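You operate a simulated robot arm through the tools that you are given. There is no shell and no other tool. Be economical: measure what you need, move in short steps, check, and stop when the job is done.

Carry out the task below with a simulated two-armed robot. There is one attempt and no reset: what you move stays moved.

TASK
Put the bearing that says "35" from the drying rack top on the pane of the light box and the bearing that says "21" in the blue tote there. Take the steel roller and leave it on the taped square. Stack the blue bore plug from the assembly bench top on top of the red bore plug. Fetch the spring bridge and set it on the shelf under the roller rack. Open the bench door, put the tag puck on the top of the dispatch bench away in the shelf behind the bench door and shut the door again. Take the flange on the top of the dispatch bench and put it away on the top of the white table. Any order will do. Set down upright: steel roller.

Only the result counts: the job must be done as asked and must still hold three seconds after the hand-in. Knocking over, shifting, dropping, spilling or breaking anything else fails it.

THE ROBOT
Two 7-joint arms with two-finger parallel grippers on one trunk, on a base that drives. Base frame: it is fixed to the floor where the robot stands at the start and does not move with it; the origin is under the middle of the robot, x ahead of it, y to its left, z up; the surface under the hand at the start is at about z = 0.9. Units: m, degrees, N and s.
The left shoulder is at the start at [0.07, 0.177, 1.12], the right one opposite. With the tool pointing down near the work surface each hand reaches from about 0.3 to 0.74 m from the robot's upright axis, wherever it stands, measured 20 degrees to its own side. Places, roughly: bearing [0.5, 0, 1]; bench door [-2, 10.4, 0.5]; bore plug [0, 4.25, 0.75]; flange (6x6x4 cm) [0.6, 6.9, 0.9]; pane of the light box (12x12 cm) [0.4, 2.7, 0.86]; shelf behind the bench door [-2, 10.6, 0.5]; shelf under the roller rack [-1.3, 8.3, 0.4]; spring bridge (9x9x8 cm) [0, 4.5, 0.8]; steel roller (6x6x12 cm) [0.7, 0.2, 1]; tag puck (4x4x3 cm) [0.4, 6.9, 0.9]; taped square (20x18 cm) [-2.8, -0.26, 0.9]; top of the white table [-3.2, 2, 0.9]; tote [0.75, -0.25, 1]. Payload 3.43 kg a hand.
The TCP of each hand is the grasp point between the finger pads, 0.03 m short of the fingertips. In the tool frame z runs along the fingers and y along their closing line. Largest opening 0.094 m; finger width 0.028, thickness 0.01; the body of the gripper, 0.05 by 0.096 m, starts 0.055 m behind the TCP.
Orientation is that of the tool frame in the base frame, as a unit quaternion [x, y, z, w]. With the fingers straight down and closing along the base's y, the tool's x points along the base's -x, its y along +y and its z along -z.

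THE INTERFACE
- The arms move only by the tool move_arm. It takes "left_steps", "right_steps" or both (then of equal length, played together; a hand with none holds still); each is a list that holds one entry, the list of rows, each a list of 7 numbers: the gripper command, from -1 (shut) to 1 (fully open), values between in proportion, then the shift along the tool's x, y, z in m, then the turn, a rotation vector about the tool's x, y, z in degrees. In form: [[[gripper, dx, dy, dz, ax, ay, az], ...]]. A call has 1 to 20 rows; each row shifts and turns the commanded pose from where the row before left it, along the tool's axes as they then stand. Rows are played at 5 a second. More than 0.05 m and 8.6 degrees between two rows, or a gripper value outside its range, and nothing of the call is played. A pose out of reach is approached as far as the arm can. The call stops where the force on the tool passes 40 N (or 10 N more than at its start, if that is more) or the arm is blocked; 0.2 s more then pass. Each finger travels about 0.153 m/s and halts on what it meets, pressing with about 24 N; the grip force reading is that of the motor and also rises with nothing between the fingers. The clock runs only during rows and for 0.2 s after the last one: add rows that do not move to give the fingers time. The reply holds the time, the measured pose of the TCP, the force on the tool along the base axes, the opening and the grip force, in the units named above and with some noise, with the torque about the TCP (base axes, N m) and any sound that the robot's microphone picked up, and new pictures: "views" is both (left out), scene, wrist or none (wrist: the cameras of the hands that moved).
- Cameras (640 x 400 px; columns grow to the right, rows downward): "scene" is now at [0.1325, 0.0079, 1.4465]; the picture's right is [-0.03, -1.00, 0.00], its down [-0.62, 0.02, -0.78] and it looks along [0.78, -0.03, -0.62] (base axes); focal length 249 px, centre (320, 200). "left" rides on the left gripper at [0.076, -0.014, -0.103] in its tool frame; the picture's right is [0.18, 0.98, 0.00], its down [-0.75, 0.14, -0.64] and it looks along [-0.63, 0.12, 0.77] (tool axes); focal length 243 px, centre (320, 200). "right" rides on the right gripper at [0.076, 0.014, -0.103] in its tool frame; the picture's right is [-0.18, 0.98, 0.00], its down [-0.75, -0.14, -0.64] and it looks along [-0.63, -0.12, 0.77] (tool axes); focal length 243 px, centre (320, 200). There is no depth. A picture from a camera that has moved, and an enlarged one, comes with that camera's place and axes in the base frame and with its lens. The place of the scene camera against the robot may be out by one fixed shift of up to 0.025 m in any direction.
- slide_trunk(by): slides the trunk up (or, below 0, down) by that many m; the arms and the scene camera ride with it, the base frame stays. It gives what a move gives, with no picture.
- base_move(legs): drives the robot by 1 to 6 legs, each [ahead, turn to the left] in m and degrees, along the robot's own axes; the way and the turn of a leg run together, so that a leg with both is an arc; at most 1.5 m and 180 degrees a leg. The arms and the cameras ride along, it lands a little off, and it stops where it bumps. It gives what a move gives, and a new picture of the scene camera.
- pan_tilt(pan, tilt): turns the head with the scene camera to pan (to the left, within 86 degrees either way) and tilt (down, from -29 to 69), counted from straight ahead of the robot. It gives what a move gives, and a new picture of the scene camera.
- close_up(camera, box): a new picture of the part [left, top, right, bottom] of that camera's present view, enlarged. No time passes.
- sign_off(): hands the job in; it is judged then, once.

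Go step by step. Nothing tells you exact positions but the pictures and the camera data: compare them with the known pose of the tool, close in by small moves and look again before you grip or let go. The budget is 483 turns and 360 pictures, counting those below and the enlarged ones. Unless the task says otherwise, let go and move clear before handing in.

The tools are called after "Request:" by a JSON object that holds its "method" and its "body". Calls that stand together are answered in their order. move_arm: Moves the arms, as the interface text tells. Its arguments: {"type":"object","properties":{"left_steps":{"type":"array","items":{"type":"array","items":{"type":"array","items":{"type":"number"}}}},"right_steps":{"type":"array","items":{"type":"array","items":{"type":"array","items":{"type":"number"}}}},"views":{"type":"string","enum":["both","scene","wrist","none"]}},"required":[]} The other tools are called the same way: slide_trunk (by) slides the trunk up or down; base_move (legs) drives the base; pan_tilt (pan, tilt) turns the head that bears the scene camera; close_up (camera, box) takes an enlarged picture of a part of a camera's view; sign_off () hands the job in.

At the start:

```text
time_s: 0.0
left_tool_pos: [0.5121, 0.2856, 1.143]
left_ee_rot: [-0.001, 1.0, 0.0, 0.002]
left_contact_force: [0.0, -0.2, 0.2]
left_wrist_torque: [0.01, -0.01, 0.01]
left_gripper_width: 0.0943
left_gripper_force: 0.1
right_tool_pos: [0.46, -0.1455, 1.1094]
right_ee_rot: [0.0, 1.0, 0.0, 0.0]
right_contact_force: [0.1, 0.1, -0.1]
right_wrist_torque: [0.02, 0.0, 0.01]
right_gripper_width: 0.0941
right_gripper_force: 0.1
trunk travel left (down, up): [-0.7, 0.14]
robot x, y, heading: [-0.0022, -0.0005, -0.0]
head pan, tilt: [-1.9, 38.6]
```

scene: 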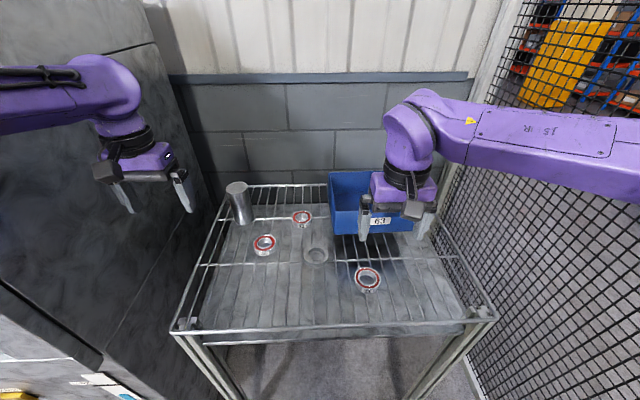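
right: 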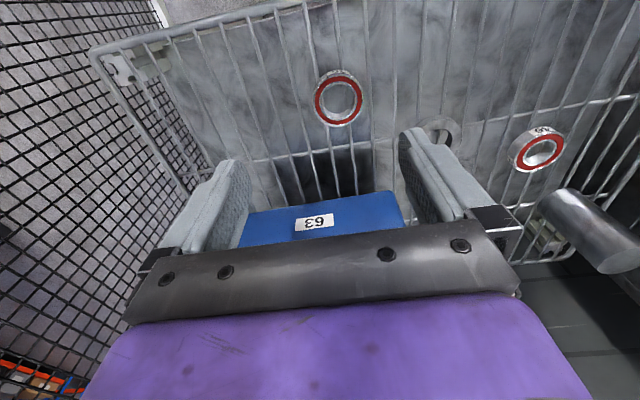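
left: 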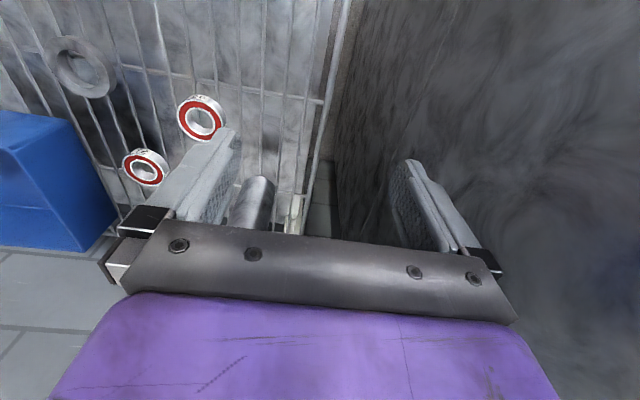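

I see the drying rack with three red-sealed bearings, a plain ring, the steel roller and the blue tote. I'll enlarge the bearings to read their labels.

Request:
{"method": "close_up", "body": {"camera": "scene", "box": [220, 170, 400, 300]}}

Request:
{"method": "close_up", "body": {"camera": "right", "box": [300, 50, 600, 230]}}

Request:
{"method": "close_up", "body": {"camera": "left", "box": [40, 30, 280, 230]}}

```text
3.08 times, centred on (310, 235) of scene
camera zoom: at [0.1325, 0.0079, 1.4465], right [-0.03, -1.0, 0.0], down [-0.62, 0.02, -0.78], along [0.78, -0.03, -0.62], focal length 766 px, centre (351, 92)
```

zoom: 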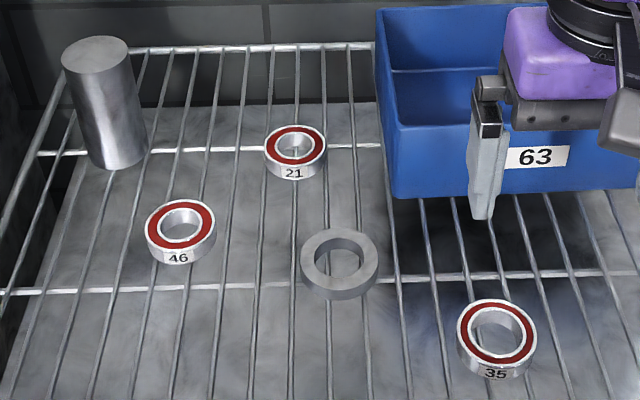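

```text
2.13 times, centred on (450, 140) of right
camera zoom: at [0.3816, -0.132, 1.2131], right [0.18, 0.98, 0.0], down [0.75, -0.14, 0.64], along [0.63, -0.12, -0.77], focal length 518 px, centre (43, 328)
```

zoom: 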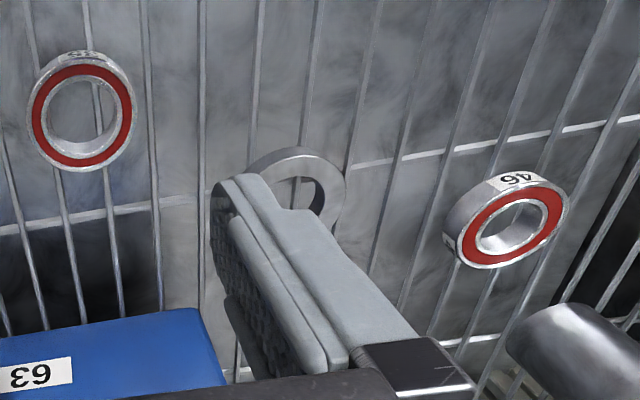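

```text
2.00 times, centred on (160, 130) of left
camera zoom: at [0.4365, 0.2722, 1.2458], right [-0.19, 0.98, 0.0], down [0.75, 0.14, 0.64], along [0.63, 0.12, -0.77], focal length 485 px, centre (640, 340)
```

zoom: 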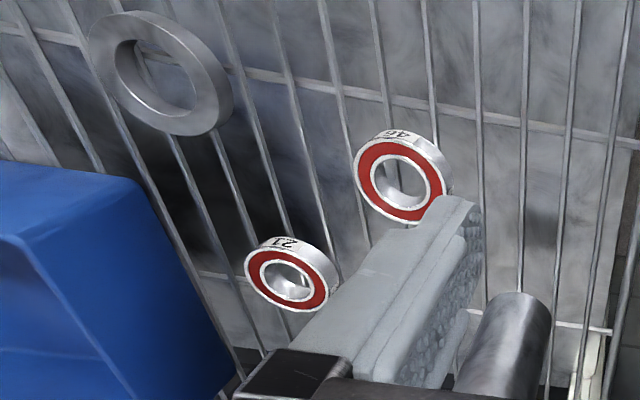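

Bearings: 35 is near [0.477,-0.128], 21 near [0.70,0.035], and the roller near [0.73,0.225]. Next I'll look down at the base clearance, since the far objects need a short drive ahead.

Request:
{"method": "pan_tilt", "body": {"pan": 0, "tilt": 69}}

```text
time_s: 0.9
left_tool_pos: [0.5125, 0.2854, 1.1428]
left_ee_rot: [-0.001, 1.0, 0.0, 0.001]
left_contact_force: [0.5, -0.1, 0.1]
left_wrist_torque: [0.02, 0.0, -0.02]
left_gripper_width: 0.0942
left_gripper_force: 0.2
right_tool_pos: [0.4569, -0.144, 1.1099]
right_ee_rot: [-0.001, 1.0, 0.001, 0.001]
right_contact_force: [0.2, -0.3, 0.5]
right_wrist_torque: [0.03, 0.01, 0.0]
right_gripper_width: 0.0938
right_gripper_force: 0.1
trunk travel left (down, up): [-0.7, 0.14]
robot x, y, heading: [-0.0034, 0.0007, -0.1]
head pan, tilt: [0.0, 68.8]
camera scene: at [0.1026, 0.0107, 1.4083], right [0.0, -1.0, 0.0], down [-0.93, 0.0, -0.36], along [0.36, 0.0, -0.93], focal length 249 px, centre (320, 200)
```

scene: 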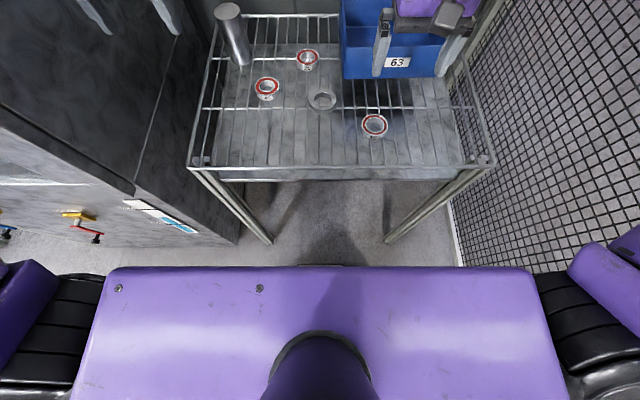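

There is a gap between the robot and the rack. I'll drive ahead 8 cm to bring the far objects into reach.

Request:
{"method": "base_move", "body": {"legs": [[0.08, 0]]}}

Request:
{"method": "pan_tilt", "body": {"pan": 0, "tilt": 45}}

```text
time_s: 2.0
left_tool_pos: [0.5872, 0.2863, 1.1449]
left_ee_rot: [-0.001, 1.0, 0.0, 0.004]
left_contact_force: [-0.9, -0.4, 0.3]
left_wrist_torque: [0.01, 0.0, -0.01]
left_gripper_width: 0.0938
left_gripper_force: 0.0
right_tool_pos: [0.5326, -0.1448, 1.1126]
right_ee_rot: [-0.001, 1.0, 0.0, 0.003]
right_contact_force: [0.2, -0.7, -0.3]
right_wrist_torque: [-0.01, -0.04, 0.01]
right_gripper_width: 0.094
right_gripper_force: 0.0
trunk travel left (down, up): [-0.7, 0.14]
robot x, y, heading: [0.0819, 0.0007, 0.3]
head pan, tilt: [0.0, 68.8]
camera scene: at [0.1749, 0.0109, 1.4089], right [0.0, -1.0, 0.0], down [-0.93, 0.0, -0.37], along [0.37, 0.0, -0.93], focal length 249 px, centre (320, 200)
```

scene: 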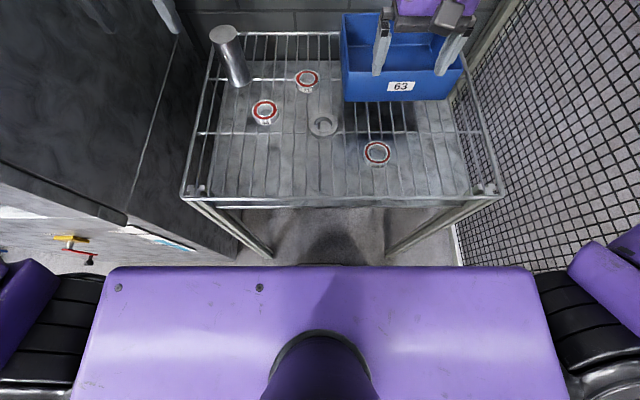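

```text
time_s: 2.9
left_tool_pos: [0.5914, 0.2868, 1.1421]
left_ee_rot: [-0.002, 1.0, 0.0, 0.001]
left_contact_force: [0.1, 0.7, -0.5]
left_wrist_torque: [0.02, -0.02, 0.0]
left_gripper_width: 0.0939
left_gripper_force: 0.0
right_tool_pos: [0.5362, -0.1445, 1.1091]
right_ee_rot: [-0.001, 1.0, 0.0, 0.0]
right_contact_force: [0.5, -1.2, 0.4]
right_wrist_torque: [0.0, -0.02, 0.02]
right_gripper_width: 0.0938
right_gripper_force: 0.2
trunk travel left (down, up): [-0.7, 0.14]
robot x, y, heading: [0.0749, -0.0003, 0.2]
head pan, tilt: [0.0, 45.0]
camera scene: at [0.2066, 0.011, 1.4371], right [0.0, -1.0, 0.0], down [-0.71, 0.0, -0.71], along [0.71, 0.0, -0.71], focal length 249 px, centre (320, 200)
```

scene: 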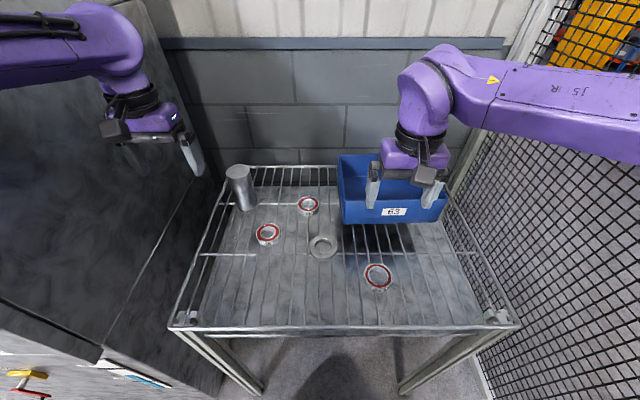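

I'll bring the right hand over bearing 21 at a safe height and check with the wrist camera.

Request:
{"method": "move_arm", "body": {"right_steps": [[[0.6, -0.033, 0.034, 0.01, 0, 0, 0], [0.6, -0.033, 0.034, 0.01, 0, 0, 0], [0.6, -0.033, 0.034, 0.01, 0, 0, 0], [0.6, -0.033, 0.034, 0.01, 0, 0, 0], [0.6, -0.0, 0.034, 0.01, 0, 0, 0], [0.6, 0, 0.01, 0.01, 0, 0, 0], [0.6, 0, 0, 0, 0, 0, 0]]], "views": "both"}}

```text
time_s: 4.5
left_tool_pos: [0.5902, 0.2862, 1.1427]
left_ee_rot: [0.0, 1.0, 0.001, 0.0]
left_contact_force: [0.2, 0.3, 0.1]
left_wrist_torque: [-0.02, 0.0, -0.01]
left_gripper_width: 0.094
left_gripper_force: 0.1
right_tool_pos: [0.6728, 0.0346, 1.0501]
right_ee_rot: [-0.001, 1.0, 0.0, 0.0]
right_contact_force: [0.2, 0.4, 0.1]
right_wrist_torque: [0.01, -0.03, 0.02]
right_gripper_width: 0.0752
right_gripper_force: 0.0
trunk travel left (down, up): [-0.7, 0.14]
robot x, y, heading: [0.0767, -0.0001, 0.2]
head pan, tilt: [0.0, 45.0]
camera scene: at [0.2068, 0.0113, 1.4371], right [0.0, -1.0, 0.0], down [-0.71, 0.0, -0.71], along [0.71, 0.0, -0.71], focal length 249 px, centre (320, 200)
camera right: at [0.5949, 0.048, 1.1524], right [0.18, 0.98, 0.0], down [0.75, -0.14, 0.64], along [0.63, -0.12, -0.77], focal length 243 px, centre (320, 200)
```

scene: 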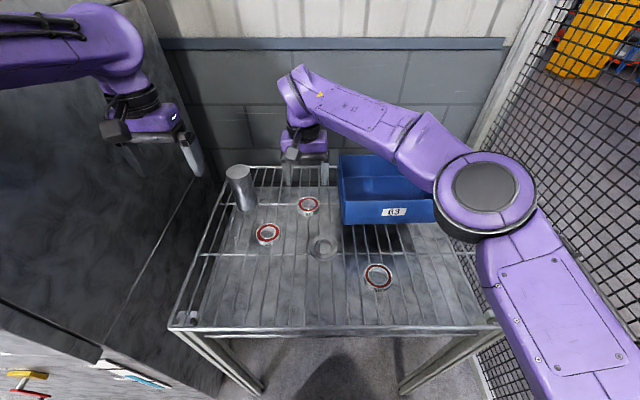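
right: 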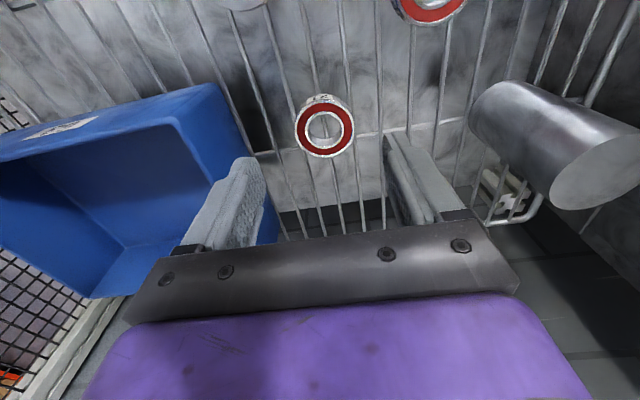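

Bearing 21 is confirmed at about [0.697,0.033]. I'll descend over it.

Request:
{"method": "move_arm", "body": {"right_steps": [[[0.6, -0.025, -0.001, 0.02, 0, 0, 0], [0.6, 0, 0, 0.04, 0, 0, 0], [0.6, 0, 0, 0.04, 0, 0, 0], [0.6, 0, 0, 0.015, 0, 0, 0], [0.6, 0, 0, 0, 0, 0, 0]]], "views": "wrist"}}

```text
time_s: 5.7
left_tool_pos: [0.5915, 0.2867, 1.1423]
left_ee_rot: [-0.001, 1.0, 0.0, 0.001]
left_contact_force: [0.0, 0.9, 0.4]
left_wrist_torque: [0.01, 0.02, -0.03]
left_gripper_width: 0.0941
left_gripper_force: 0.1
right_tool_pos: [0.6683, 0.0342, 0.9529]
right_ee_rot: [-0.001, 1.0, 0.0, 0.0]
right_contact_force: [-0.2, 0.7, 0.1]
right_wrist_torque: [0.03, -0.04, 0.01]
right_gripper_width: 0.0752
right_gripper_force: 0.1
right hand out of reach, approached as far as the arm can: row 1
trunk travel left (down, up): [-0.7, 0.14]
robot x, y, heading: [0.0784, 0.0008, 0.2]
head pan, tilt: [0.0, 45.0]
camera right: at [0.5922, 0.0476, 1.0567], right [0.18, 0.98, 0.0], down [0.75, -0.14, 0.64], along [0.63, -0.12, -0.77], focal length 243 px, centre (320, 200)
```

right: 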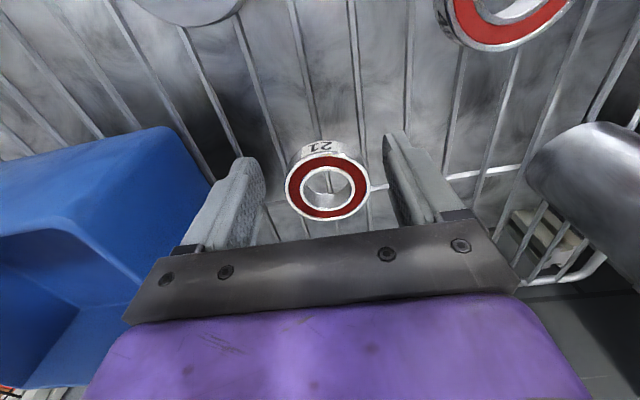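

The right arm is just short of reach here. I'll raise the hand and drive 6 cm closer.

Request:
{"method": "move_arm", "body": {"right_steps": [[[0.6, 0.02, 0, -0.045, 0, 0, 0], [0.6, 0.0, 0, -0.045, 0, 0, 0], [0.6, 0.0, 0, 0, 0, 0, 0]]], "views": "none"}}

Request:
{"method": "base_move", "body": {"legs": [[0.06, 0]]}}

```text
time_s: 6.5
left_tool_pos: [0.5917, 0.2881, 1.1423]
left_ee_rot: [0.0, 1.0, 0.0, 0.0]
left_contact_force: [-0.3, -0.2, 0.3]
left_wrist_torque: [-0.01, 0.02, 0.0]
left_gripper_width: 0.0939
left_gripper_force: 0.0
right_tool_pos: [0.6503, 0.0352, 1.0434]
right_ee_rot: [0.0, 1.0, 0.0, 0.0]
right_contact_force: [-0.1, 0.2, 0.1]
right_wrist_torque: [-0.01, 0.04, -0.01]
right_gripper_width: 0.0753
right_gripper_force: 0.0
trunk travel left (down, up): [-0.7, 0.14]
robot x, y, heading: [0.0801, 0.0007, 0.1]
head pan, tilt: [0.0, 45.0]
```

```text
time_s: 7.5
left_tool_pos: [0.6419, 0.2867, 1.1483]
left_ee_rot: [-0.001, 1.0, 0.0, 0.005]
left_contact_force: [-0.2, -0.2, 0.8]
left_wrist_torque: [0.0, -0.08, 0.01]
left_gripper_width: 0.0943
left_gripper_force: 0.0
right_tool_pos: [0.7019, 0.0351, 1.0495]
right_ee_rot: [-0.001, 1.0, 0.0, 0.005]
right_contact_force: [-0.8, 0.3, 0.5]
right_wrist_torque: [0.0, -0.03, -0.02]
right_gripper_width: 0.0751
right_gripper_force: 0.0
trunk travel left (down, up): [-0.7, 0.14]
robot x, y, heading: [0.1393, 0.002, 0.4]
head pan, tilt: [0.0, 45.0]
camera scene: at [0.2551, 0.011, 1.4385], right [0.0, -1.0, 0.0], down [-0.7, 0.0, -0.71], along [0.71, 0.0, -0.7], focal length 249 px, centre (320, 200)
```

scene: 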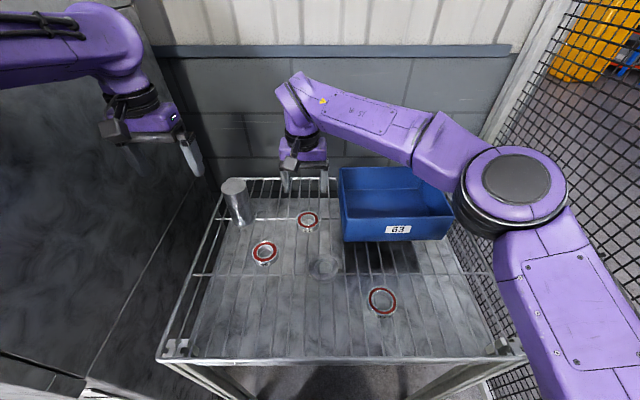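

Now in reach. I'll descend partway and check alignment.

Request:
{"method": "move_arm", "body": {"right_steps": [[[0.6, 0.01, -0.001, 0.04, 0, 0, 0], [0.6, 0, 0, 0.045, 0, 0, 0], [0.6, 0, 0, 0, 0, 0, 0]]], "views": "wrist"}}

```text
time_s: 8.3
left_tool_pos: [0.6515, 0.2874, 1.1425]
left_ee_rot: [-0.001, 1.0, 0.0, 0.001]
left_contact_force: [0.4, -0.6, -0.5]
left_wrist_torque: [0.0, 0.02, -0.02]
left_gripper_width: 0.0937
left_gripper_force: 0.1
right_tool_pos: [0.6994, 0.0327, 0.9565]
right_ee_rot: [0.0, 1.0, 0.0, 0.001]
right_contact_force: [-0.5, 0.8, -1.0]
right_wrist_torque: [-0.02, 0.0, -0.03]
right_gripper_width: 0.0751
right_gripper_force: 0.2
trunk travel left (down, up): [-0.7, 0.14]
robot x, y, heading: [0.1404, -0.0012, 0.0]
head pan, tilt: [0.0, 45.0]
camera right: at [0.6237, 0.047, 1.0602], right [0.18, 0.98, 0.0], down [0.75, -0.14, 0.64], along [0.63, -0.12, -0.77], focal length 243 px, centre (320, 200)
```

right: 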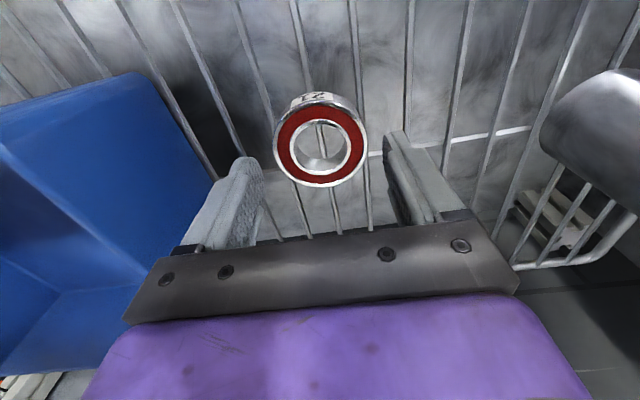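

Aligned within a few millimetres. I'll go down to the wire level and close.

Request:
{"method": "move_arm", "body": {"right_steps": [[[0.6, 0.003, 0, 0.015, 0, 0, 0], [0.6, 0, 0, 0.011, 0, 0, 0], [0.6, 0, 0, 0, 0, 0, 0], [-1, 0, 0, 0, 0, 0, 0], [-1, 0, 0, 0, 0, 0, 0], [-1, 0, 0, 0, 0, 0, 0]]], "views": "wrist"}}

```text
time_s: 9.7
left_tool_pos: [0.6508, 0.2872, 1.1439]
left_ee_rot: [-0.001, 1.0, 0.0, 0.002]
left_contact_force: [0.0, -0.8, 0.0]
left_wrist_torque: [-0.02, -0.03, 0.0]
left_gripper_width: 0.094
left_gripper_force: 0.1
right_tool_pos: [0.6962, 0.0341, 0.9324]
right_ee_rot: [-0.002, 1.0, 0.0, 0.001]
right_contact_force: [-0.3, 0.6, -0.6]
right_wrist_torque: [-0.04, 0.04, -0.02]
right_gripper_width: 0.0613
right_gripper_force: 23.6
trunk travel left (down, up): [-0.7, 0.14]
robot x, y, heading: [0.1382, 0.0047, -0.0]
head pan, tilt: [0.0, 45.0]
camera right: at [0.6192, 0.0472, 1.0361], right [0.18, 0.98, 0.0], down [0.75, -0.14, 0.64], along [0.63, -0.12, -0.77], focal length 243 px, centre (320, 200)
```

right: 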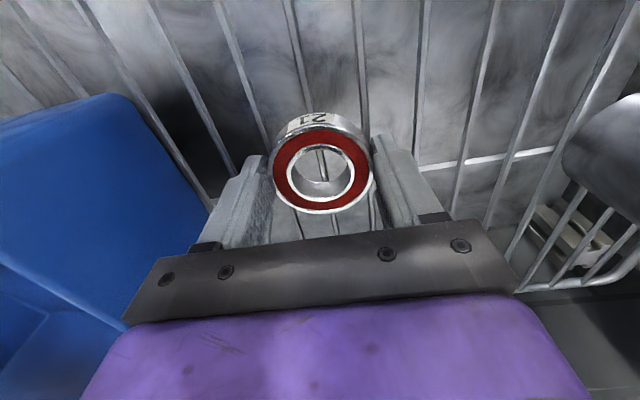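

Bearing 21 is gripped. I'll lift it and look at the tote.

Request:
{"method": "move_arm", "body": {"right_steps": [[[-1, 0, 0, -0.02, 0, 0, 0], [-1, 0, 0, -0.04, 0, 0, 0], [-1, 0, 0, -0.045, 0, 0, 0], [-1, 0, 0, -0.045, 0, 0, 0], [-1, 0, 0, 0, 0, 0, 0]]], "views": "both"}}

```text
time_s: 10.9
left_tool_pos: [0.6503, 0.2872, 1.1431]
left_ee_rot: [-0.002, 1.0, 0.0, 0.001]
left_contact_force: [0.3, 0.2, -0.8]
left_wrist_torque: [0.01, 0.02, -0.03]
left_gripper_width: 0.094
left_gripper_force: 0.1
right_tool_pos: [0.6991, 0.0388, 1.0848]
right_ee_rot: [-0.002, 1.0, 0.001, 0.0]
right_contact_force: [0.5, 0.0, -1.1]
right_wrist_torque: [0.02, 0.0, -0.05]
right_gripper_width: 0.061
right_gripper_force: 23.8
trunk travel left (down, up): [-0.7, 0.14]
robot x, y, heading: [0.1386, 0.0016, -0.1]
head pan, tilt: [0.0, 45.0]
camera scene: at [0.2681, 0.011, 1.437], right [0.0, -1.0, 0.0], down [-0.71, 0.0, -0.71], along [0.71, 0.0, -0.71], focal length 249 px, centre (320, 200)
camera right: at [0.6213, 0.0524, 1.1875], right [0.18, 0.98, 0.0], down [0.75, -0.14, 0.64], along [0.63, -0.12, -0.77], focal length 243 px, centre (320, 200)
```

scene: 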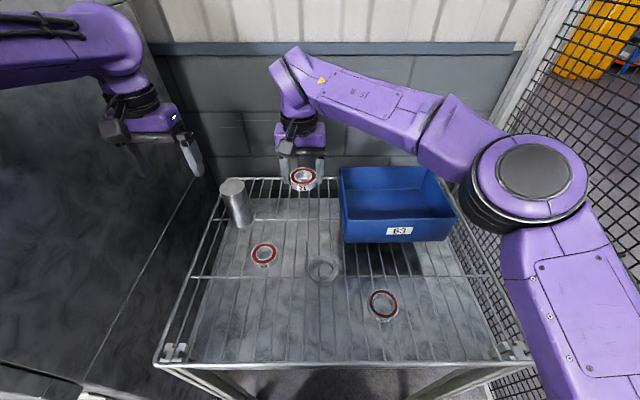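
right: 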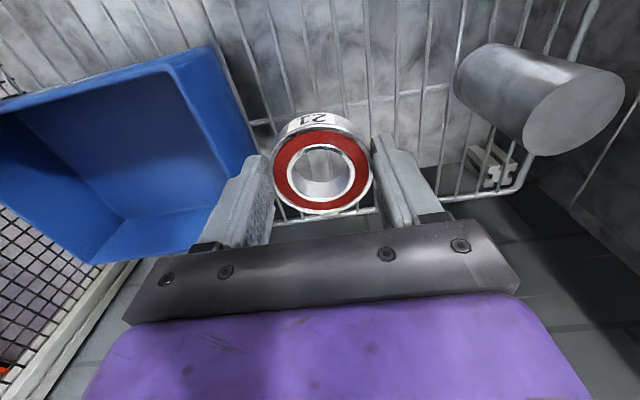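

The tote spans about x 0.64–0.83, y −0.05 to −0.31, rim at about z 0.995. I'll move the bearing over its centre.

Request:
{"method": "move_arm", "body": {"right_steps": [[[-1, -0.007, -0.043, 0, 0, 0, 0], [-1, -0.007, -0.043, 0, 0, 0, 0], [-1, -0.007, -0.043, 0, 0, 0, 0], [-1, -0.007, -0.043, 0, 0, 0, 0], [-1, -0.007, -0.043, 0, 0, 0, 0], [-1, 0, 0, 0, 0, 0, 0]]], "views": "both"}}

```text
time_s: 12.3
left_tool_pos: [0.6505, 0.2877, 1.1442]
left_ee_rot: [-0.003, 1.0, -0.001, 0.001]
left_contact_force: [-1.2, -0.2, 0.3]
left_wrist_torque: [0.03, -0.01, -0.01]
left_gripper_width: 0.094
left_gripper_force: 0.1
right_tool_pos: [0.7208, -0.1017, 1.0824]
right_ee_rot: [-0.001, 1.0, 0.0, 0.0]
right_contact_force: [-0.1, 0.1, -2.5]
right_wrist_torque: [-0.02, 0.0, -0.01]
right_gripper_width: 0.0609
right_gripper_force: 24.2
right hand out of reach, approached as far as the arm can: row 4, 5
trunk travel left (down, up): [-0.7, 0.14]
robot x, y, heading: [0.1376, 0.0003, -0.1]
head pan, tilt: [0.0, 45.0]
camera scene: at [0.2675, 0.0105, 1.4371], right [0.0, -1.0, 0.0], down [-0.71, 0.0, -0.71], along [0.71, 0.0, -0.71], focal length 249 px, centre (320, 200)
camera right: at [0.6436, -0.0887, 1.1852], right [0.18, 0.98, 0.0], down [0.75, -0.14, 0.64], along [0.63, -0.12, -0.77], focal length 243 px, centre (320, 200)
```

scene: 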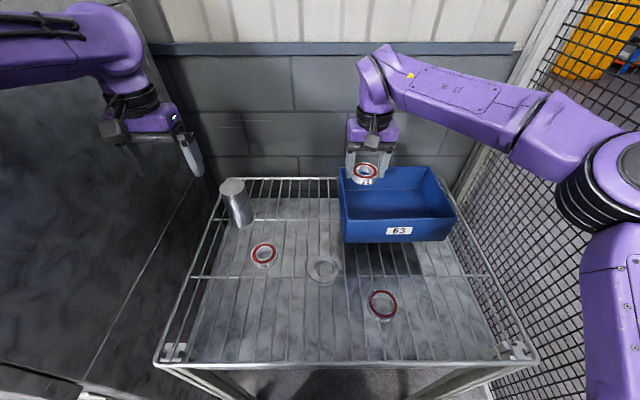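
right: 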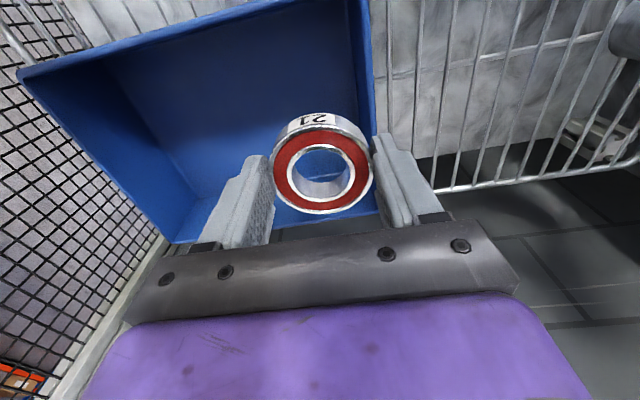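

The arm is reaching too high relative to its shoulder. I'll raise the trunk 10 cm, which improves the reach, then continue across.

Request:
{"method": "slide_trunk", "body": {"by": 0.12}}

Request:
{"method": "move_arm", "body": {"right_steps": [[[-1, 0, -0.01, 0.04, 0, 0, 0], [-1, 0, -0.01, 0.04, 0, 0, 0], [-1, 0, -0.02, 0.03, 0, 0, 0], [-1, -0.0, -0.035, 0, 0, 0, 0], [-1, 0, 0, 0, 0, 0, 0]]], "views": "both"}}

```text
time_s: 13.8
left_tool_pos: [0.6505, 0.2869, 1.2632]
left_ee_rot: [-0.001, 1.0, 0.0, 0.0]
left_contact_force: [0.4, -0.9, 0.8]
left_wrist_torque: [-0.01, 0.0, -0.04]
left_gripper_width: 0.0941
left_gripper_force: 0.0
right_tool_pos: [0.7204, -0.1026, 1.2027]
right_ee_rot: [-0.001, 1.0, 0.0, 0.0]
right_contact_force: [0.2, -0.4, -2.7]
right_wrist_torque: [-0.01, 0.01, 0.0]
right_gripper_width: 0.0611
right_gripper_force: 24.3
trunk travel left (down, up): [-0.82, 0.02]
robot x, y, heading: [0.1413, -0.0007, 0.1]
head pan, tilt: [0.0, 45.0]
```

```text
time_s: 15.0
left_tool_pos: [0.6512, 0.287, 1.2623]
left_ee_rot: [-0.002, 1.0, 0.0, 0.001]
left_contact_force: [0.1, -0.6, -0.3]
left_wrist_torque: [-0.05, 0.06, -0.02]
left_gripper_width: 0.0941
left_gripper_force: 0.0
right_tool_pos: [0.7187, -0.1755, 1.091]
right_ee_rot: [0.0, 1.0, 0.0, 0.001]
right_contact_force: [-0.3, -0.1, -2.8]
right_wrist_torque: [0.01, 0.0, 0.0]
right_gripper_width: 0.061
right_gripper_force: 23.4
trunk travel left (down, up): [-0.82, 0.02]
robot x, y, heading: [0.1385, -0.0007, 0.2]
head pan, tilt: [0.0, 45.0]
camera scene: at [0.2678, 0.0118, 1.5571], right [0.0, -1.0, 0.0], down [-0.71, 0.0, -0.71], along [0.71, 0.0, -0.71], focal length 249 px, centre (320, 200)
camera right: at [0.6422, -0.1619, 1.1936], right [0.18, 0.98, 0.0], down [0.75, -0.14, 0.64], along [0.63, -0.12, -0.77], focal length 243 px, centre (320, 200)
```

scene: 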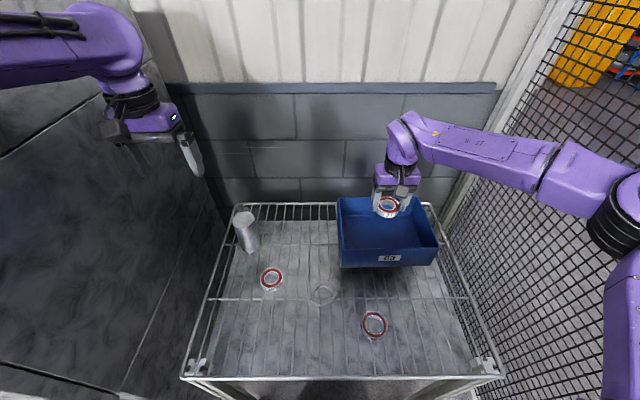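
right: 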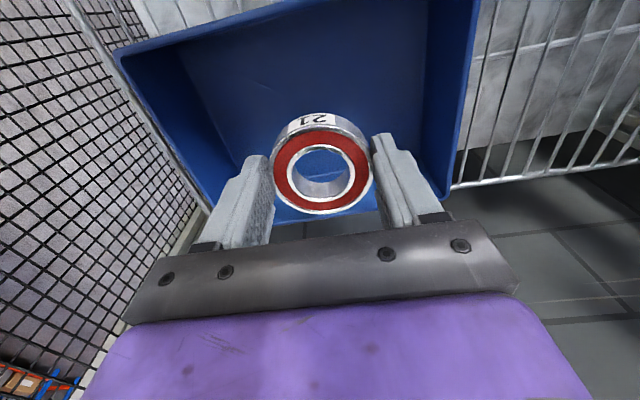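

Over the tote. I'll lower the bearing into it.

Request:
{"method": "move_arm", "body": {"right_steps": [[[-1, -0.01, 0, 0.045, 0, 0, 0], [-1, 0, 0, 0.045, 0, 0, 0], [-1, 0, 0, 0.03, 0, 0, 0], [-1, 0, 0, 0.015, 0, 0, 0], [-1, 0, 0, 0.006, 0, 0, 0], [-1, 0, 0, 0.0, 0, 0, 0]]], "views": "both"}}

```text
time_s: 16.4
left_tool_pos: [0.6504, 0.2876, 1.2629]
left_ee_rot: [-0.001, 1.0, 0.0, 0.001]
left_contact_force: [-0.2, 0.1, 0.3]
left_wrist_torque: [-0.01, -0.02, -0.01]
left_gripper_width: 0.094
left_gripper_force: 0.0
right_tool_pos: [0.7317, -0.1762, 0.9505]
right_ee_rot: [0.0, 1.0, 0.001, -0.001]
right_contact_force: [-0.3, 0.1, -1.5]
right_wrist_torque: [0.02, 0.02, 0.01]
right_gripper_width: 0.0611
right_gripper_force: 23.5
trunk travel left (down, up): [-0.82, 0.02]
robot x, y, heading: [0.1368, 0.0022, 0.0]
head pan, tilt: [0.0, 45.0]
camera scene: at [0.2673, 0.0112, 1.5571], right [0.0, -1.0, 0.0], down [-0.71, 0.0, -0.71], along [0.71, 0.0, -0.71], focal length 249 px, centre (320, 200)
camera right: at [0.6549, -0.1628, 1.0541], right [0.18, 0.98, 0.0], down [0.75, -0.14, 0.64], along [0.63, -0.12, -0.77], focal length 243 px, centre (320, 200)
```

scene: 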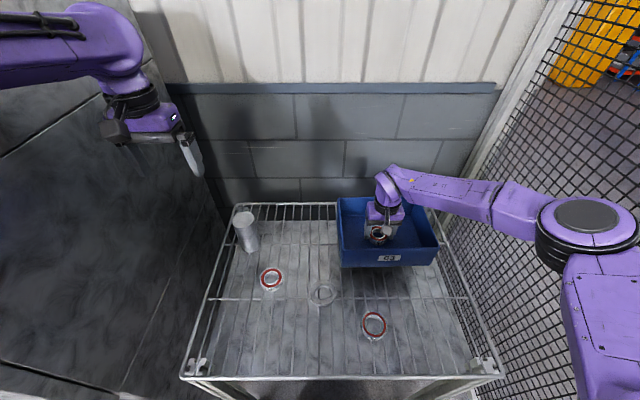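
right: 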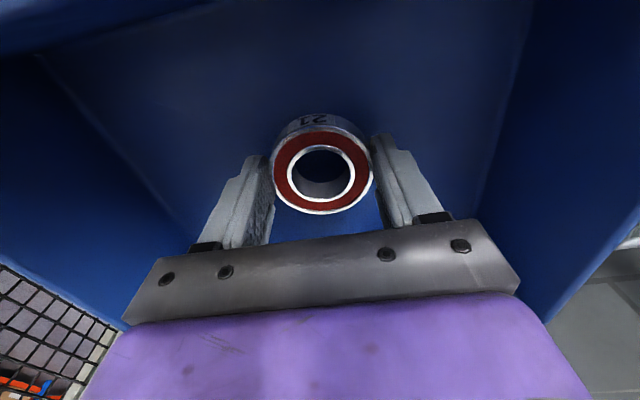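

Still free of the floor. I'll lower slowly a little more.

Request:
{"method": "move_arm", "body": {"right_steps": [[[-1, 0, 0, 0.004, 0, 0, 0], [-1, 0, 0, 0.004, 0, 0, 0], [-1, 0, 0, 0.003, 0, 0, 0], [-1, 0, 0, 0.0, 0, 0, 0]]], "views": "none"}}

```text
time_s: 17.4
left_tool_pos: [0.6516, 0.2881, 1.2638]
left_ee_rot: [-0.001, 1.0, 0.0, 0.001]
left_contact_force: [0.4, -0.5, 0.8]
left_wrist_torque: [0.02, -0.01, 0.02]
left_gripper_width: 0.094
left_gripper_force: 0.1
right_tool_pos: [0.7319, -0.1774, 0.9407]
right_ee_rot: [-0.001, 1.0, 0.001, 0.0]
right_contact_force: [0.1, -0.5, -2.4]
right_wrist_torque: [0.04, 0.02, 0.03]
right_gripper_width: 0.0611
right_gripper_force: 23.7
trunk travel left (down, up): [-0.82, 0.02]
robot x, y, heading: [0.1364, 0.0015, 0.2]
head pan, tilt: [0.0, 45.0]
```

Request:
{"method": "move_arm", "body": {"right_steps": [[[-1, 0, 0, 0.003, 0, 0, 0], [-1, 0, 0, 0.003, 0, 0, 0], [-1, 0, 0, 0.0, 0, 0, 0]]], "views": "none"}}

```text
time_s: 18.2
left_tool_pos: [0.6482, 0.2877, 1.2648]
left_ee_rot: [-0.002, 1.0, 0.0, 0.003]
left_contact_force: [0.2, 0.1, -0.2]
left_wrist_torque: [0.02, 0.01, 0.0]
left_gripper_width: 0.094
left_gripper_force: 0.0
right_tool_pos: [0.7308, -0.1766, 0.9383]
right_ee_rot: [-0.001, 1.0, 0.001, 0.003]
right_contact_force: [5.7, -4.2, 20.6]
right_wrist_torque: [-0.35, -0.23, 0.02]
right_gripper_width: 0.0617
right_gripper_force: 24.0
trunk travel left (down, up): [-0.82, 0.02]
robot x, y, heading: [0.133, -0.0013, 0.2]
head pan, tilt: [0.0, 45.0]
```

The bearing is on the tote floor. I'll open and rise.

Request:
{"method": "move_arm", "body": {"right_steps": [[[0.6, 0, 0, -0.003, 0, 0, 0], [0.6, 0, 0, 0, 0, 0, 0], [0.6, 0, 0, 0, 0, 0, 0], [0.6, 0, 0, -0.03, 0, 0, 0], [0.6, 0, 0, -0.045, 0, 0, 0], [0.6, 0, 0, -0.045, 0, 0, 0], [0.6, 0, 0, -0.03, 0, 0, 0]]], "views": "both"}}

```text
time_s: 19.8
left_tool_pos: [0.6492, 0.2876, 1.2633]
left_ee_rot: [-0.002, 1.0, 0.0, 0.002]
left_contact_force: [-0.5, -0.2, -0.1]
left_wrist_torque: [0.01, 0.0, 0.01]
left_gripper_width: 0.0939
left_gripper_force: 0.2
right_tool_pos: [0.7295, -0.1749, 1.0876]
right_ee_rot: [-0.001, 1.0, 0.0, 0.0]
right_contact_force: [-0.7, 0.4, -0.3]
right_wrist_torque: [0.0, 0.0, 0.03]
right_gripper_width: 0.075
right_gripper_force: 0.0
trunk travel left (down, up): [-0.82, 0.02]
robot x, y, heading: [0.1406, -0.0037, 0.2]
head pan, tilt: [0.0, 45.0]
camera scene: at [0.2665, 0.0116, 1.5572], right [0.0, -1.0, 0.0], down [-0.71, 0.0, -0.71], along [0.71, 0.0, -0.71], focal length 249 px, centre (320, 200)
camera right: at [0.6532, -0.162, 1.1916], right [0.18, 0.98, 0.0], down [0.75, -0.14, 0.64], along [0.63, -0.12, -0.77], focal length 243 px, centre (320, 200)
```

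scene: 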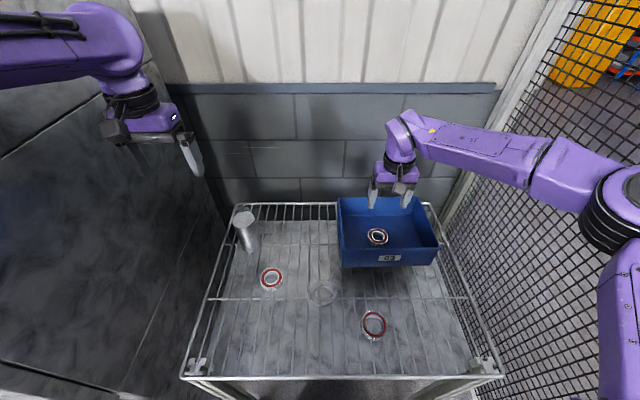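
right: 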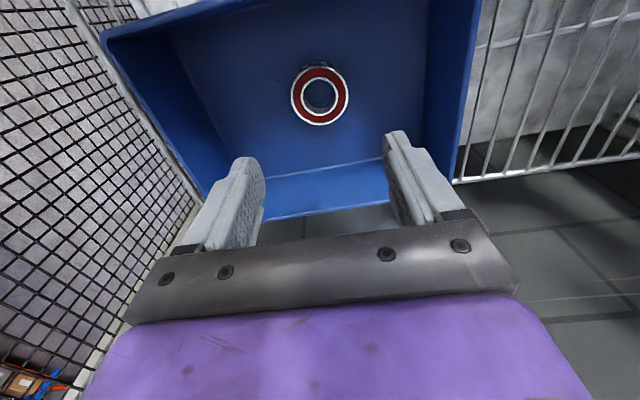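

Bearing 21 rests in the tote. Next I'll move the right hand back over bearing 35 and the left hand over the roller.

Request:
{"method": "move_arm", "body": {"right_steps": [[[0.6, 0.042, 0.008, 0, 0, 0, 0], [0.6, 0.042, 0.008, 0, 0, 0, 0], [0.6, 0.042, 0.008, 0, 0, 0, 0], [0.6, 0.042, 0.008, 0, 0, 0, 0], [0.6, 0.042, 0.008, 0.01, 0, 0, 0], [0.6, 0.042, 0.006, 0.03, 0, 0, 0], [0.6, 0, 0, 0, 0, 0, 0]]], "left_steps": [[[1, -0.012, -0.01, 0.024, 0, 0, 0], [1, -0.012, -0.01, 0.024, 0, 0, 0], [1, -0.012, -0.01, 0.024, 0, 0, 0], [1, -0.012, -0.01, 0.024, 0, 0, 0], [1, -0.012, -0.01, 0.024, 0, 0, 0], [1, -0.012, -0.01, 0.024, 0, 0, 0], [1, 0, 0, 0, 0, 0, 0]]], "views": "both"}}

```text
refused: row 6 steps farther than a row can; nothing moved
```

Request:
{"method": "move_arm", "body": {"right_steps": [[[0.6, 0.042, 0.008, 0, 0, 0, 0], [0.6, 0.042, 0.008, 0, 0, 0, 0], [0.6, 0.042, 0.008, 0, 0, 0, 0], [0.6, 0.042, 0.008, 0, 0, 0, 0], [0.6, 0.042, 0.008, 0.01, 0, 0, 0], [0.6, 0.042, 0.006, 0.01, 0, 0, 0], [0.6, 0, 0, 0.02, 0, 0, 0]]], "left_steps": [[[1, -0.012, -0.01, 0.024, 0, 0, 0], [1, -0.012, -0.01, 0.024, 0, 0, 0], [1, -0.012, -0.01, 0.024, 0, 0, 0], [1, -0.012, -0.01, 0.024, 0, 0, 0], [1, -0.012, -0.01, 0.024, 0, 0, 0], [1, -0.012, -0.01, 0.024, 0, 0, 0], [1, 0, 0, 0, 0, 0, 0]]], "views": "both"}}

```text
time_s: 21.4
left_tool_pos: [0.7239, 0.2256, 1.1203]
left_ee_rot: [-0.001, 1.0, 0.0, 0.001]
left_contact_force: [0.1, 0.2, -0.3]
left_wrist_torque: [-0.01, -0.03, 0.0]
left_gripper_width: 0.0939
left_gripper_force: 0.0
right_tool_pos: [0.4798, -0.1311, 1.0457]
right_ee_rot: [-0.001, 1.0, 0.001, 0.0]
right_contact_force: [-0.2, 0.7, 0.0]
right_wrist_torque: [0.01, 0.0, -0.02]
right_gripper_width: 0.0752
right_gripper_force: 0.1
trunk travel left (down, up): [-0.82, 0.02]
robot x, y, heading: [0.1369, 0.0003, 0.2]
head pan, tilt: [0.0, 45.0]
camera scene: at [0.2676, 0.011, 1.5571], right [0.0, -1.0, 0.0], down [-0.71, 0.0, -0.71], along [0.71, 0.0, -0.71], focal length 249 px, centre (320, 200)
camera right: at [0.402, -0.1168, 1.1482], right [0.18, 0.98, 0.0], down [0.75, -0.14, 0.64], along [0.63, -0.12, -0.77], focal length 243 px, centre (320, 200)
camera left: at [0.6472, 0.2108, 1.2229], right [-0.19, 0.98, 0.0], down [0.75, 0.14, 0.64], along [0.63, 0.12, -0.77], focal length 243 px, centre (320, 200)
```

scene: 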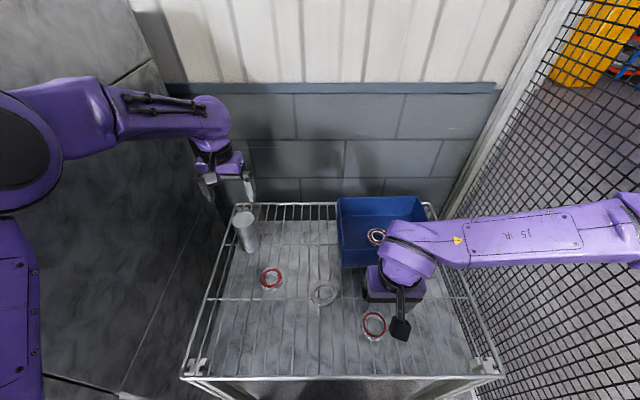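
right: 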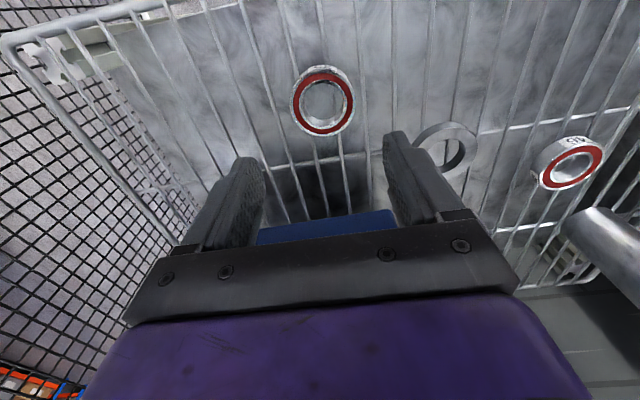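
left: 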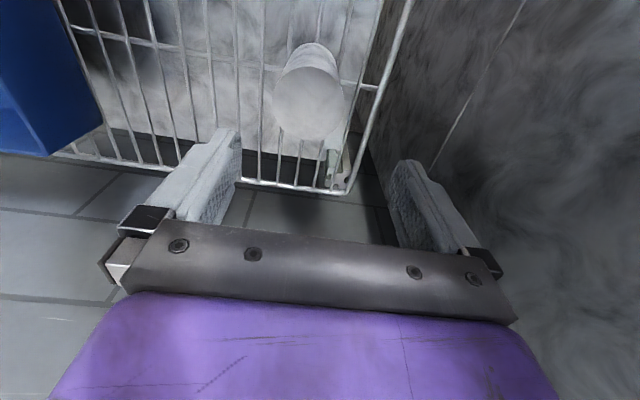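

Bearing 35 is aligned well. I'll enlarge the roller in both views to pin down its place.

Request:
{"method": "close_up", "body": {"camera": "left", "box": [220, 20, 400, 200]}}

Request:
{"method": "close_up", "body": {"camera": "scene", "box": [200, 180, 300, 300]}}

```text
2.22 times, centred on (310, 110) of left
camera zoom: at [0.6472, 0.2108, 1.2229], right [-0.19, 0.98, 0.0], down [0.75, 0.14, 0.64], along [0.63, 0.12, -0.77], focal length 539 px, centre (342, 400)
```

zoom: 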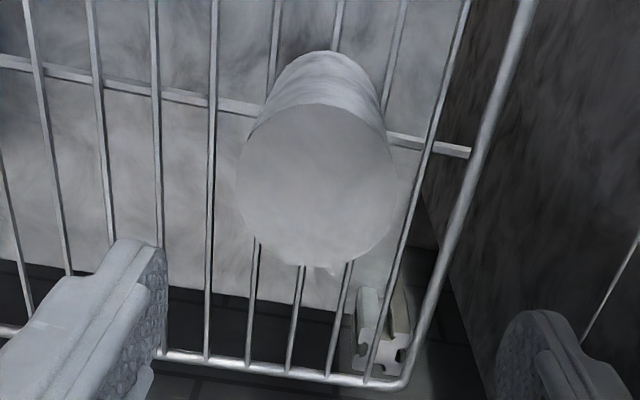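

```text
3.33 times, centred on (250, 240) of scene
camera zoom: at [0.2676, 0.011, 1.5571], right [0.0, -1.0, 0.0], down [-0.71, 0.0, -0.71], along [0.71, 0.0, -0.71], focal length 830 px, centre (553, 67)
```

zoom: 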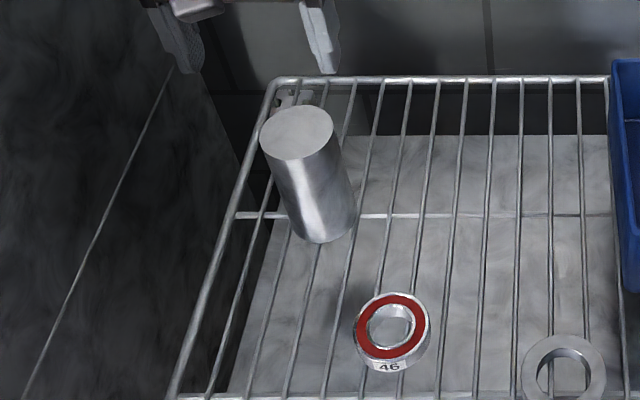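

Roller centre is [0.718,0.214]. I'll lower both hands, right to the bearing and left around the roller, without closing yet.

Request:
{"method": "move_arm", "body": {"right_steps": [[[0.6, 0.003, 0.0025, 0.03, 0, 0, 0], [0.6, 0, 0, 0.035, 0, 0, 0], [0.6, 0, 0, 0.03, 0, 0, 0], [0.6, 0, 0, 0.018, 0, 0, 0], [0.6, 0, 0, 0, 0, 0, 0]]], "left_steps": [[[1, 0.006, -0.011, 0.02, 0, 0, 0], [1, 0, 0, 0.035, 0, 0, 0], [1, 0, 0, 0.035, 0, 0, 0], [1, 0, 0, 0.02, 0, 0, 0], [1, 0, 0, 0.02, 0, 0, 0]]], "views": "wrist"}}

```text
time_s: 22.6
left_tool_pos: [0.7185, 0.2174, 0.9902]
left_ee_rot: [-0.001, 1.0, 0.0, 0.001]
left_contact_force: [0.6, 0.4, -1.0]
left_wrist_torque: [0.03, 0.01, 0.01]
left_gripper_width: 0.0943
left_gripper_force: 0.0
right_tool_pos: [0.4769, -0.1277, 0.9319]
right_ee_rot: [0.0, 1.0, 0.001, 0.0]
right_contact_force: [0.5, 0.0, 0.5]
right_wrist_torque: [0.01, 0.01, -0.03]
right_gripper_width: 0.0751
right_gripper_force: 0.1
trunk travel left (down, up): [-0.82, 0.02]
robot x, y, heading: [0.1411, -0.0023, 0.3]
head pan, tilt: [0.0, 45.0]
camera right: at [0.4011, -0.115, 1.036], right [0.18, 0.98, 0.0], down [0.75, -0.14, 0.64], along [0.63, -0.12, -0.77], focal length 243 px, centre (320, 200)
camera left: at [0.6425, 0.2038, 1.0928], right [-0.19, 0.98, 0.0], down [0.75, 0.14, 0.64], along [0.63, 0.12, -0.77], focal length 243 px, centre (320, 200)
```

right: 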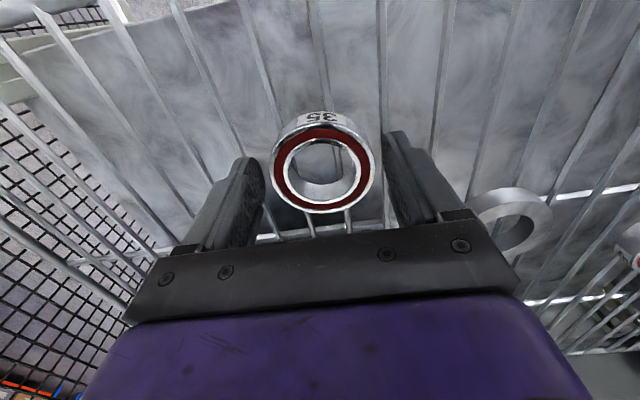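
left: 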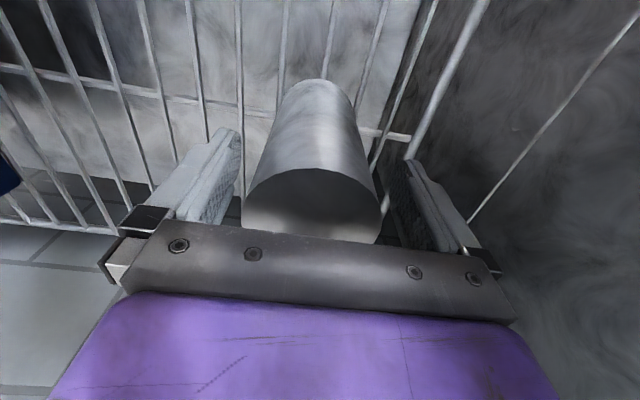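

Both well aligned. I'll lower the left a touch more and close both grippers, then check.

Request:
{"method": "move_arm", "body": {"right_steps": [[[0.6, 0, 0, 0.001, 0, 0, 0], [-1, 0, 0, 0, 0, 0, 0], [-1, 0, 0, 0, 0, 0, 0], [-1, 0, 0, 0, 0, 0, 0], [-1, 0, 0, 0, 0, 0, 0]]], "left_steps": [[[1, 0, -0.002, 0.013, 0, 0, 0], [1, 0, 0, 0, 0, 0, 0], [-1, 0, 0, 0, 0, 0, 0], [-1, 0, 0, 0, 0, 0, 0], [-1, 0, 0, 0, 0, 0, 0]]], "views": "none"}}

Request:
{"method": "move_arm", "body": {"right_steps": [[[-1, 0, 0, -0.02, 0, 0, 0], [-1, 0, 0, -0.04, 0, 0, 0], [-1, 0, 0, -0.04, 0, 0, 0], [-1, 0, 0, -0.04, 0, 0, 0], [-1, 0, 0, 0, 0, 0, 0]]], "left_steps": [[[-1, 0, 0, -0.01, 0, 0, 0], [-1, 0, 0, -0.03, 0, 0, 0], [-1, 0, 0, -0.04, 0, 0, 0], [-1, 0, 0, -0.04, 0, 0, 0], [-1, 0, 0, 0, 0, 0, 0]]], "views": "both"}}

```text
time_s: 23.8
left_tool_pos: [0.7194, 0.2167, 0.9764]
left_ee_rot: [-0.001, 1.0, 0.0, 0.002]
left_contact_force: [-1.0, -1.7, 0.5]
left_wrist_torque: [-0.06, -0.04, -0.04]
left_gripper_width: 0.0595
left_gripper_force: 24.1
right_tool_pos: [0.4775, -0.1294, 0.9329]
right_ee_rot: [-0.001, 1.0, 0.0, 0.001]
right_contact_force: [-0.2, 0.8, 2.0]
right_wrist_torque: [-0.09, -0.04, -0.01]
right_gripper_width: 0.0609
right_gripper_force: 23.9
trunk travel left (down, up): [-0.82, 0.02]
robot x, y, heading: [0.1397, 0.0001, 0.1]
head pan, tilt: [0.0, 45.0]
```

```text
time_s: 25.0
left_tool_pos: [0.7203, 0.2116, 1.0948]
left_ee_rot: [-0.002, 1.0, 0.0, 0.001]
left_contact_force: [0.2, -0.7, -4.6]
left_wrist_torque: [0.03, 0.0, -0.04]
left_gripper_width: 0.0597
left_gripper_force: 24.1
right_tool_pos: [0.477, -0.1285, 1.073]
right_ee_rot: [-0.002, 1.0, 0.001, 0.0]
right_contact_force: [-0.2, -0.3, -1.7]
right_wrist_torque: [0.01, 0.0, 0.0]
right_gripper_width: 0.0611
right_gripper_force: 24.6
trunk travel left (down, up): [-0.82, 0.02]
robot x, y, heading: [0.1397, 0.0009, 0.2]
head pan, tilt: [0.0, 45.0]
camera scene: at [0.2687, 0.0114, 1.557], right [0.0, -1.0, 0.0], down [-0.71, 0.0, -0.71], along [0.71, 0.0, -0.71], focal length 249 px, centre (320, 200)
camera right: at [0.4012, -0.1147, 1.1762], right [0.18, 0.98, 0.0], down [0.75, -0.14, 0.64], along [0.63, -0.12, -0.77], focal length 243 px, centre (320, 200)
camera left: at [0.644, 0.1983, 1.1979], right [-0.19, 0.98, 0.0], down [0.75, 0.14, 0.64], along [0.63, 0.12, -0.77], focal length 243 px, centre (320, 200)
```

scene: 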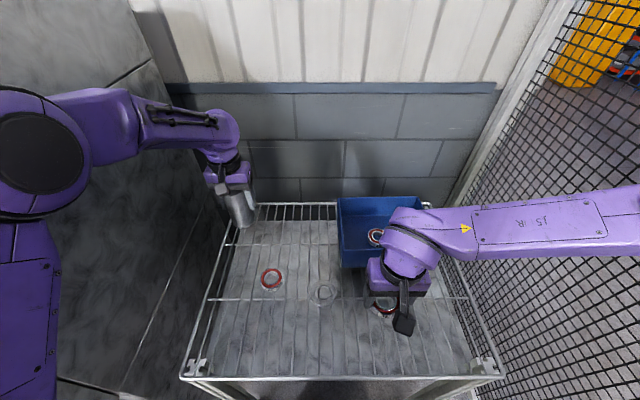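
right: 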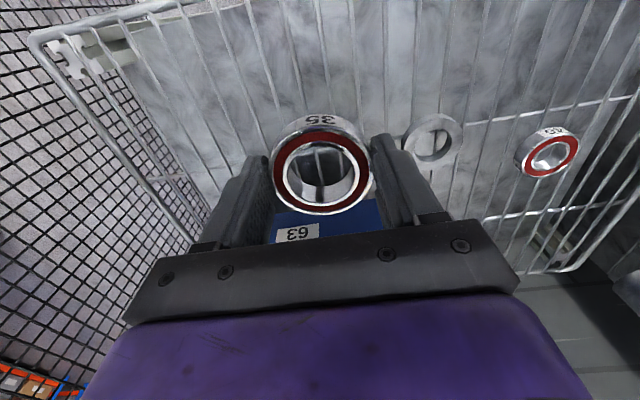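
left: 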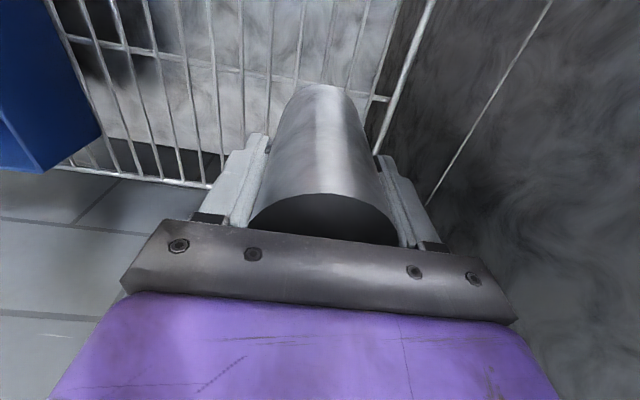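

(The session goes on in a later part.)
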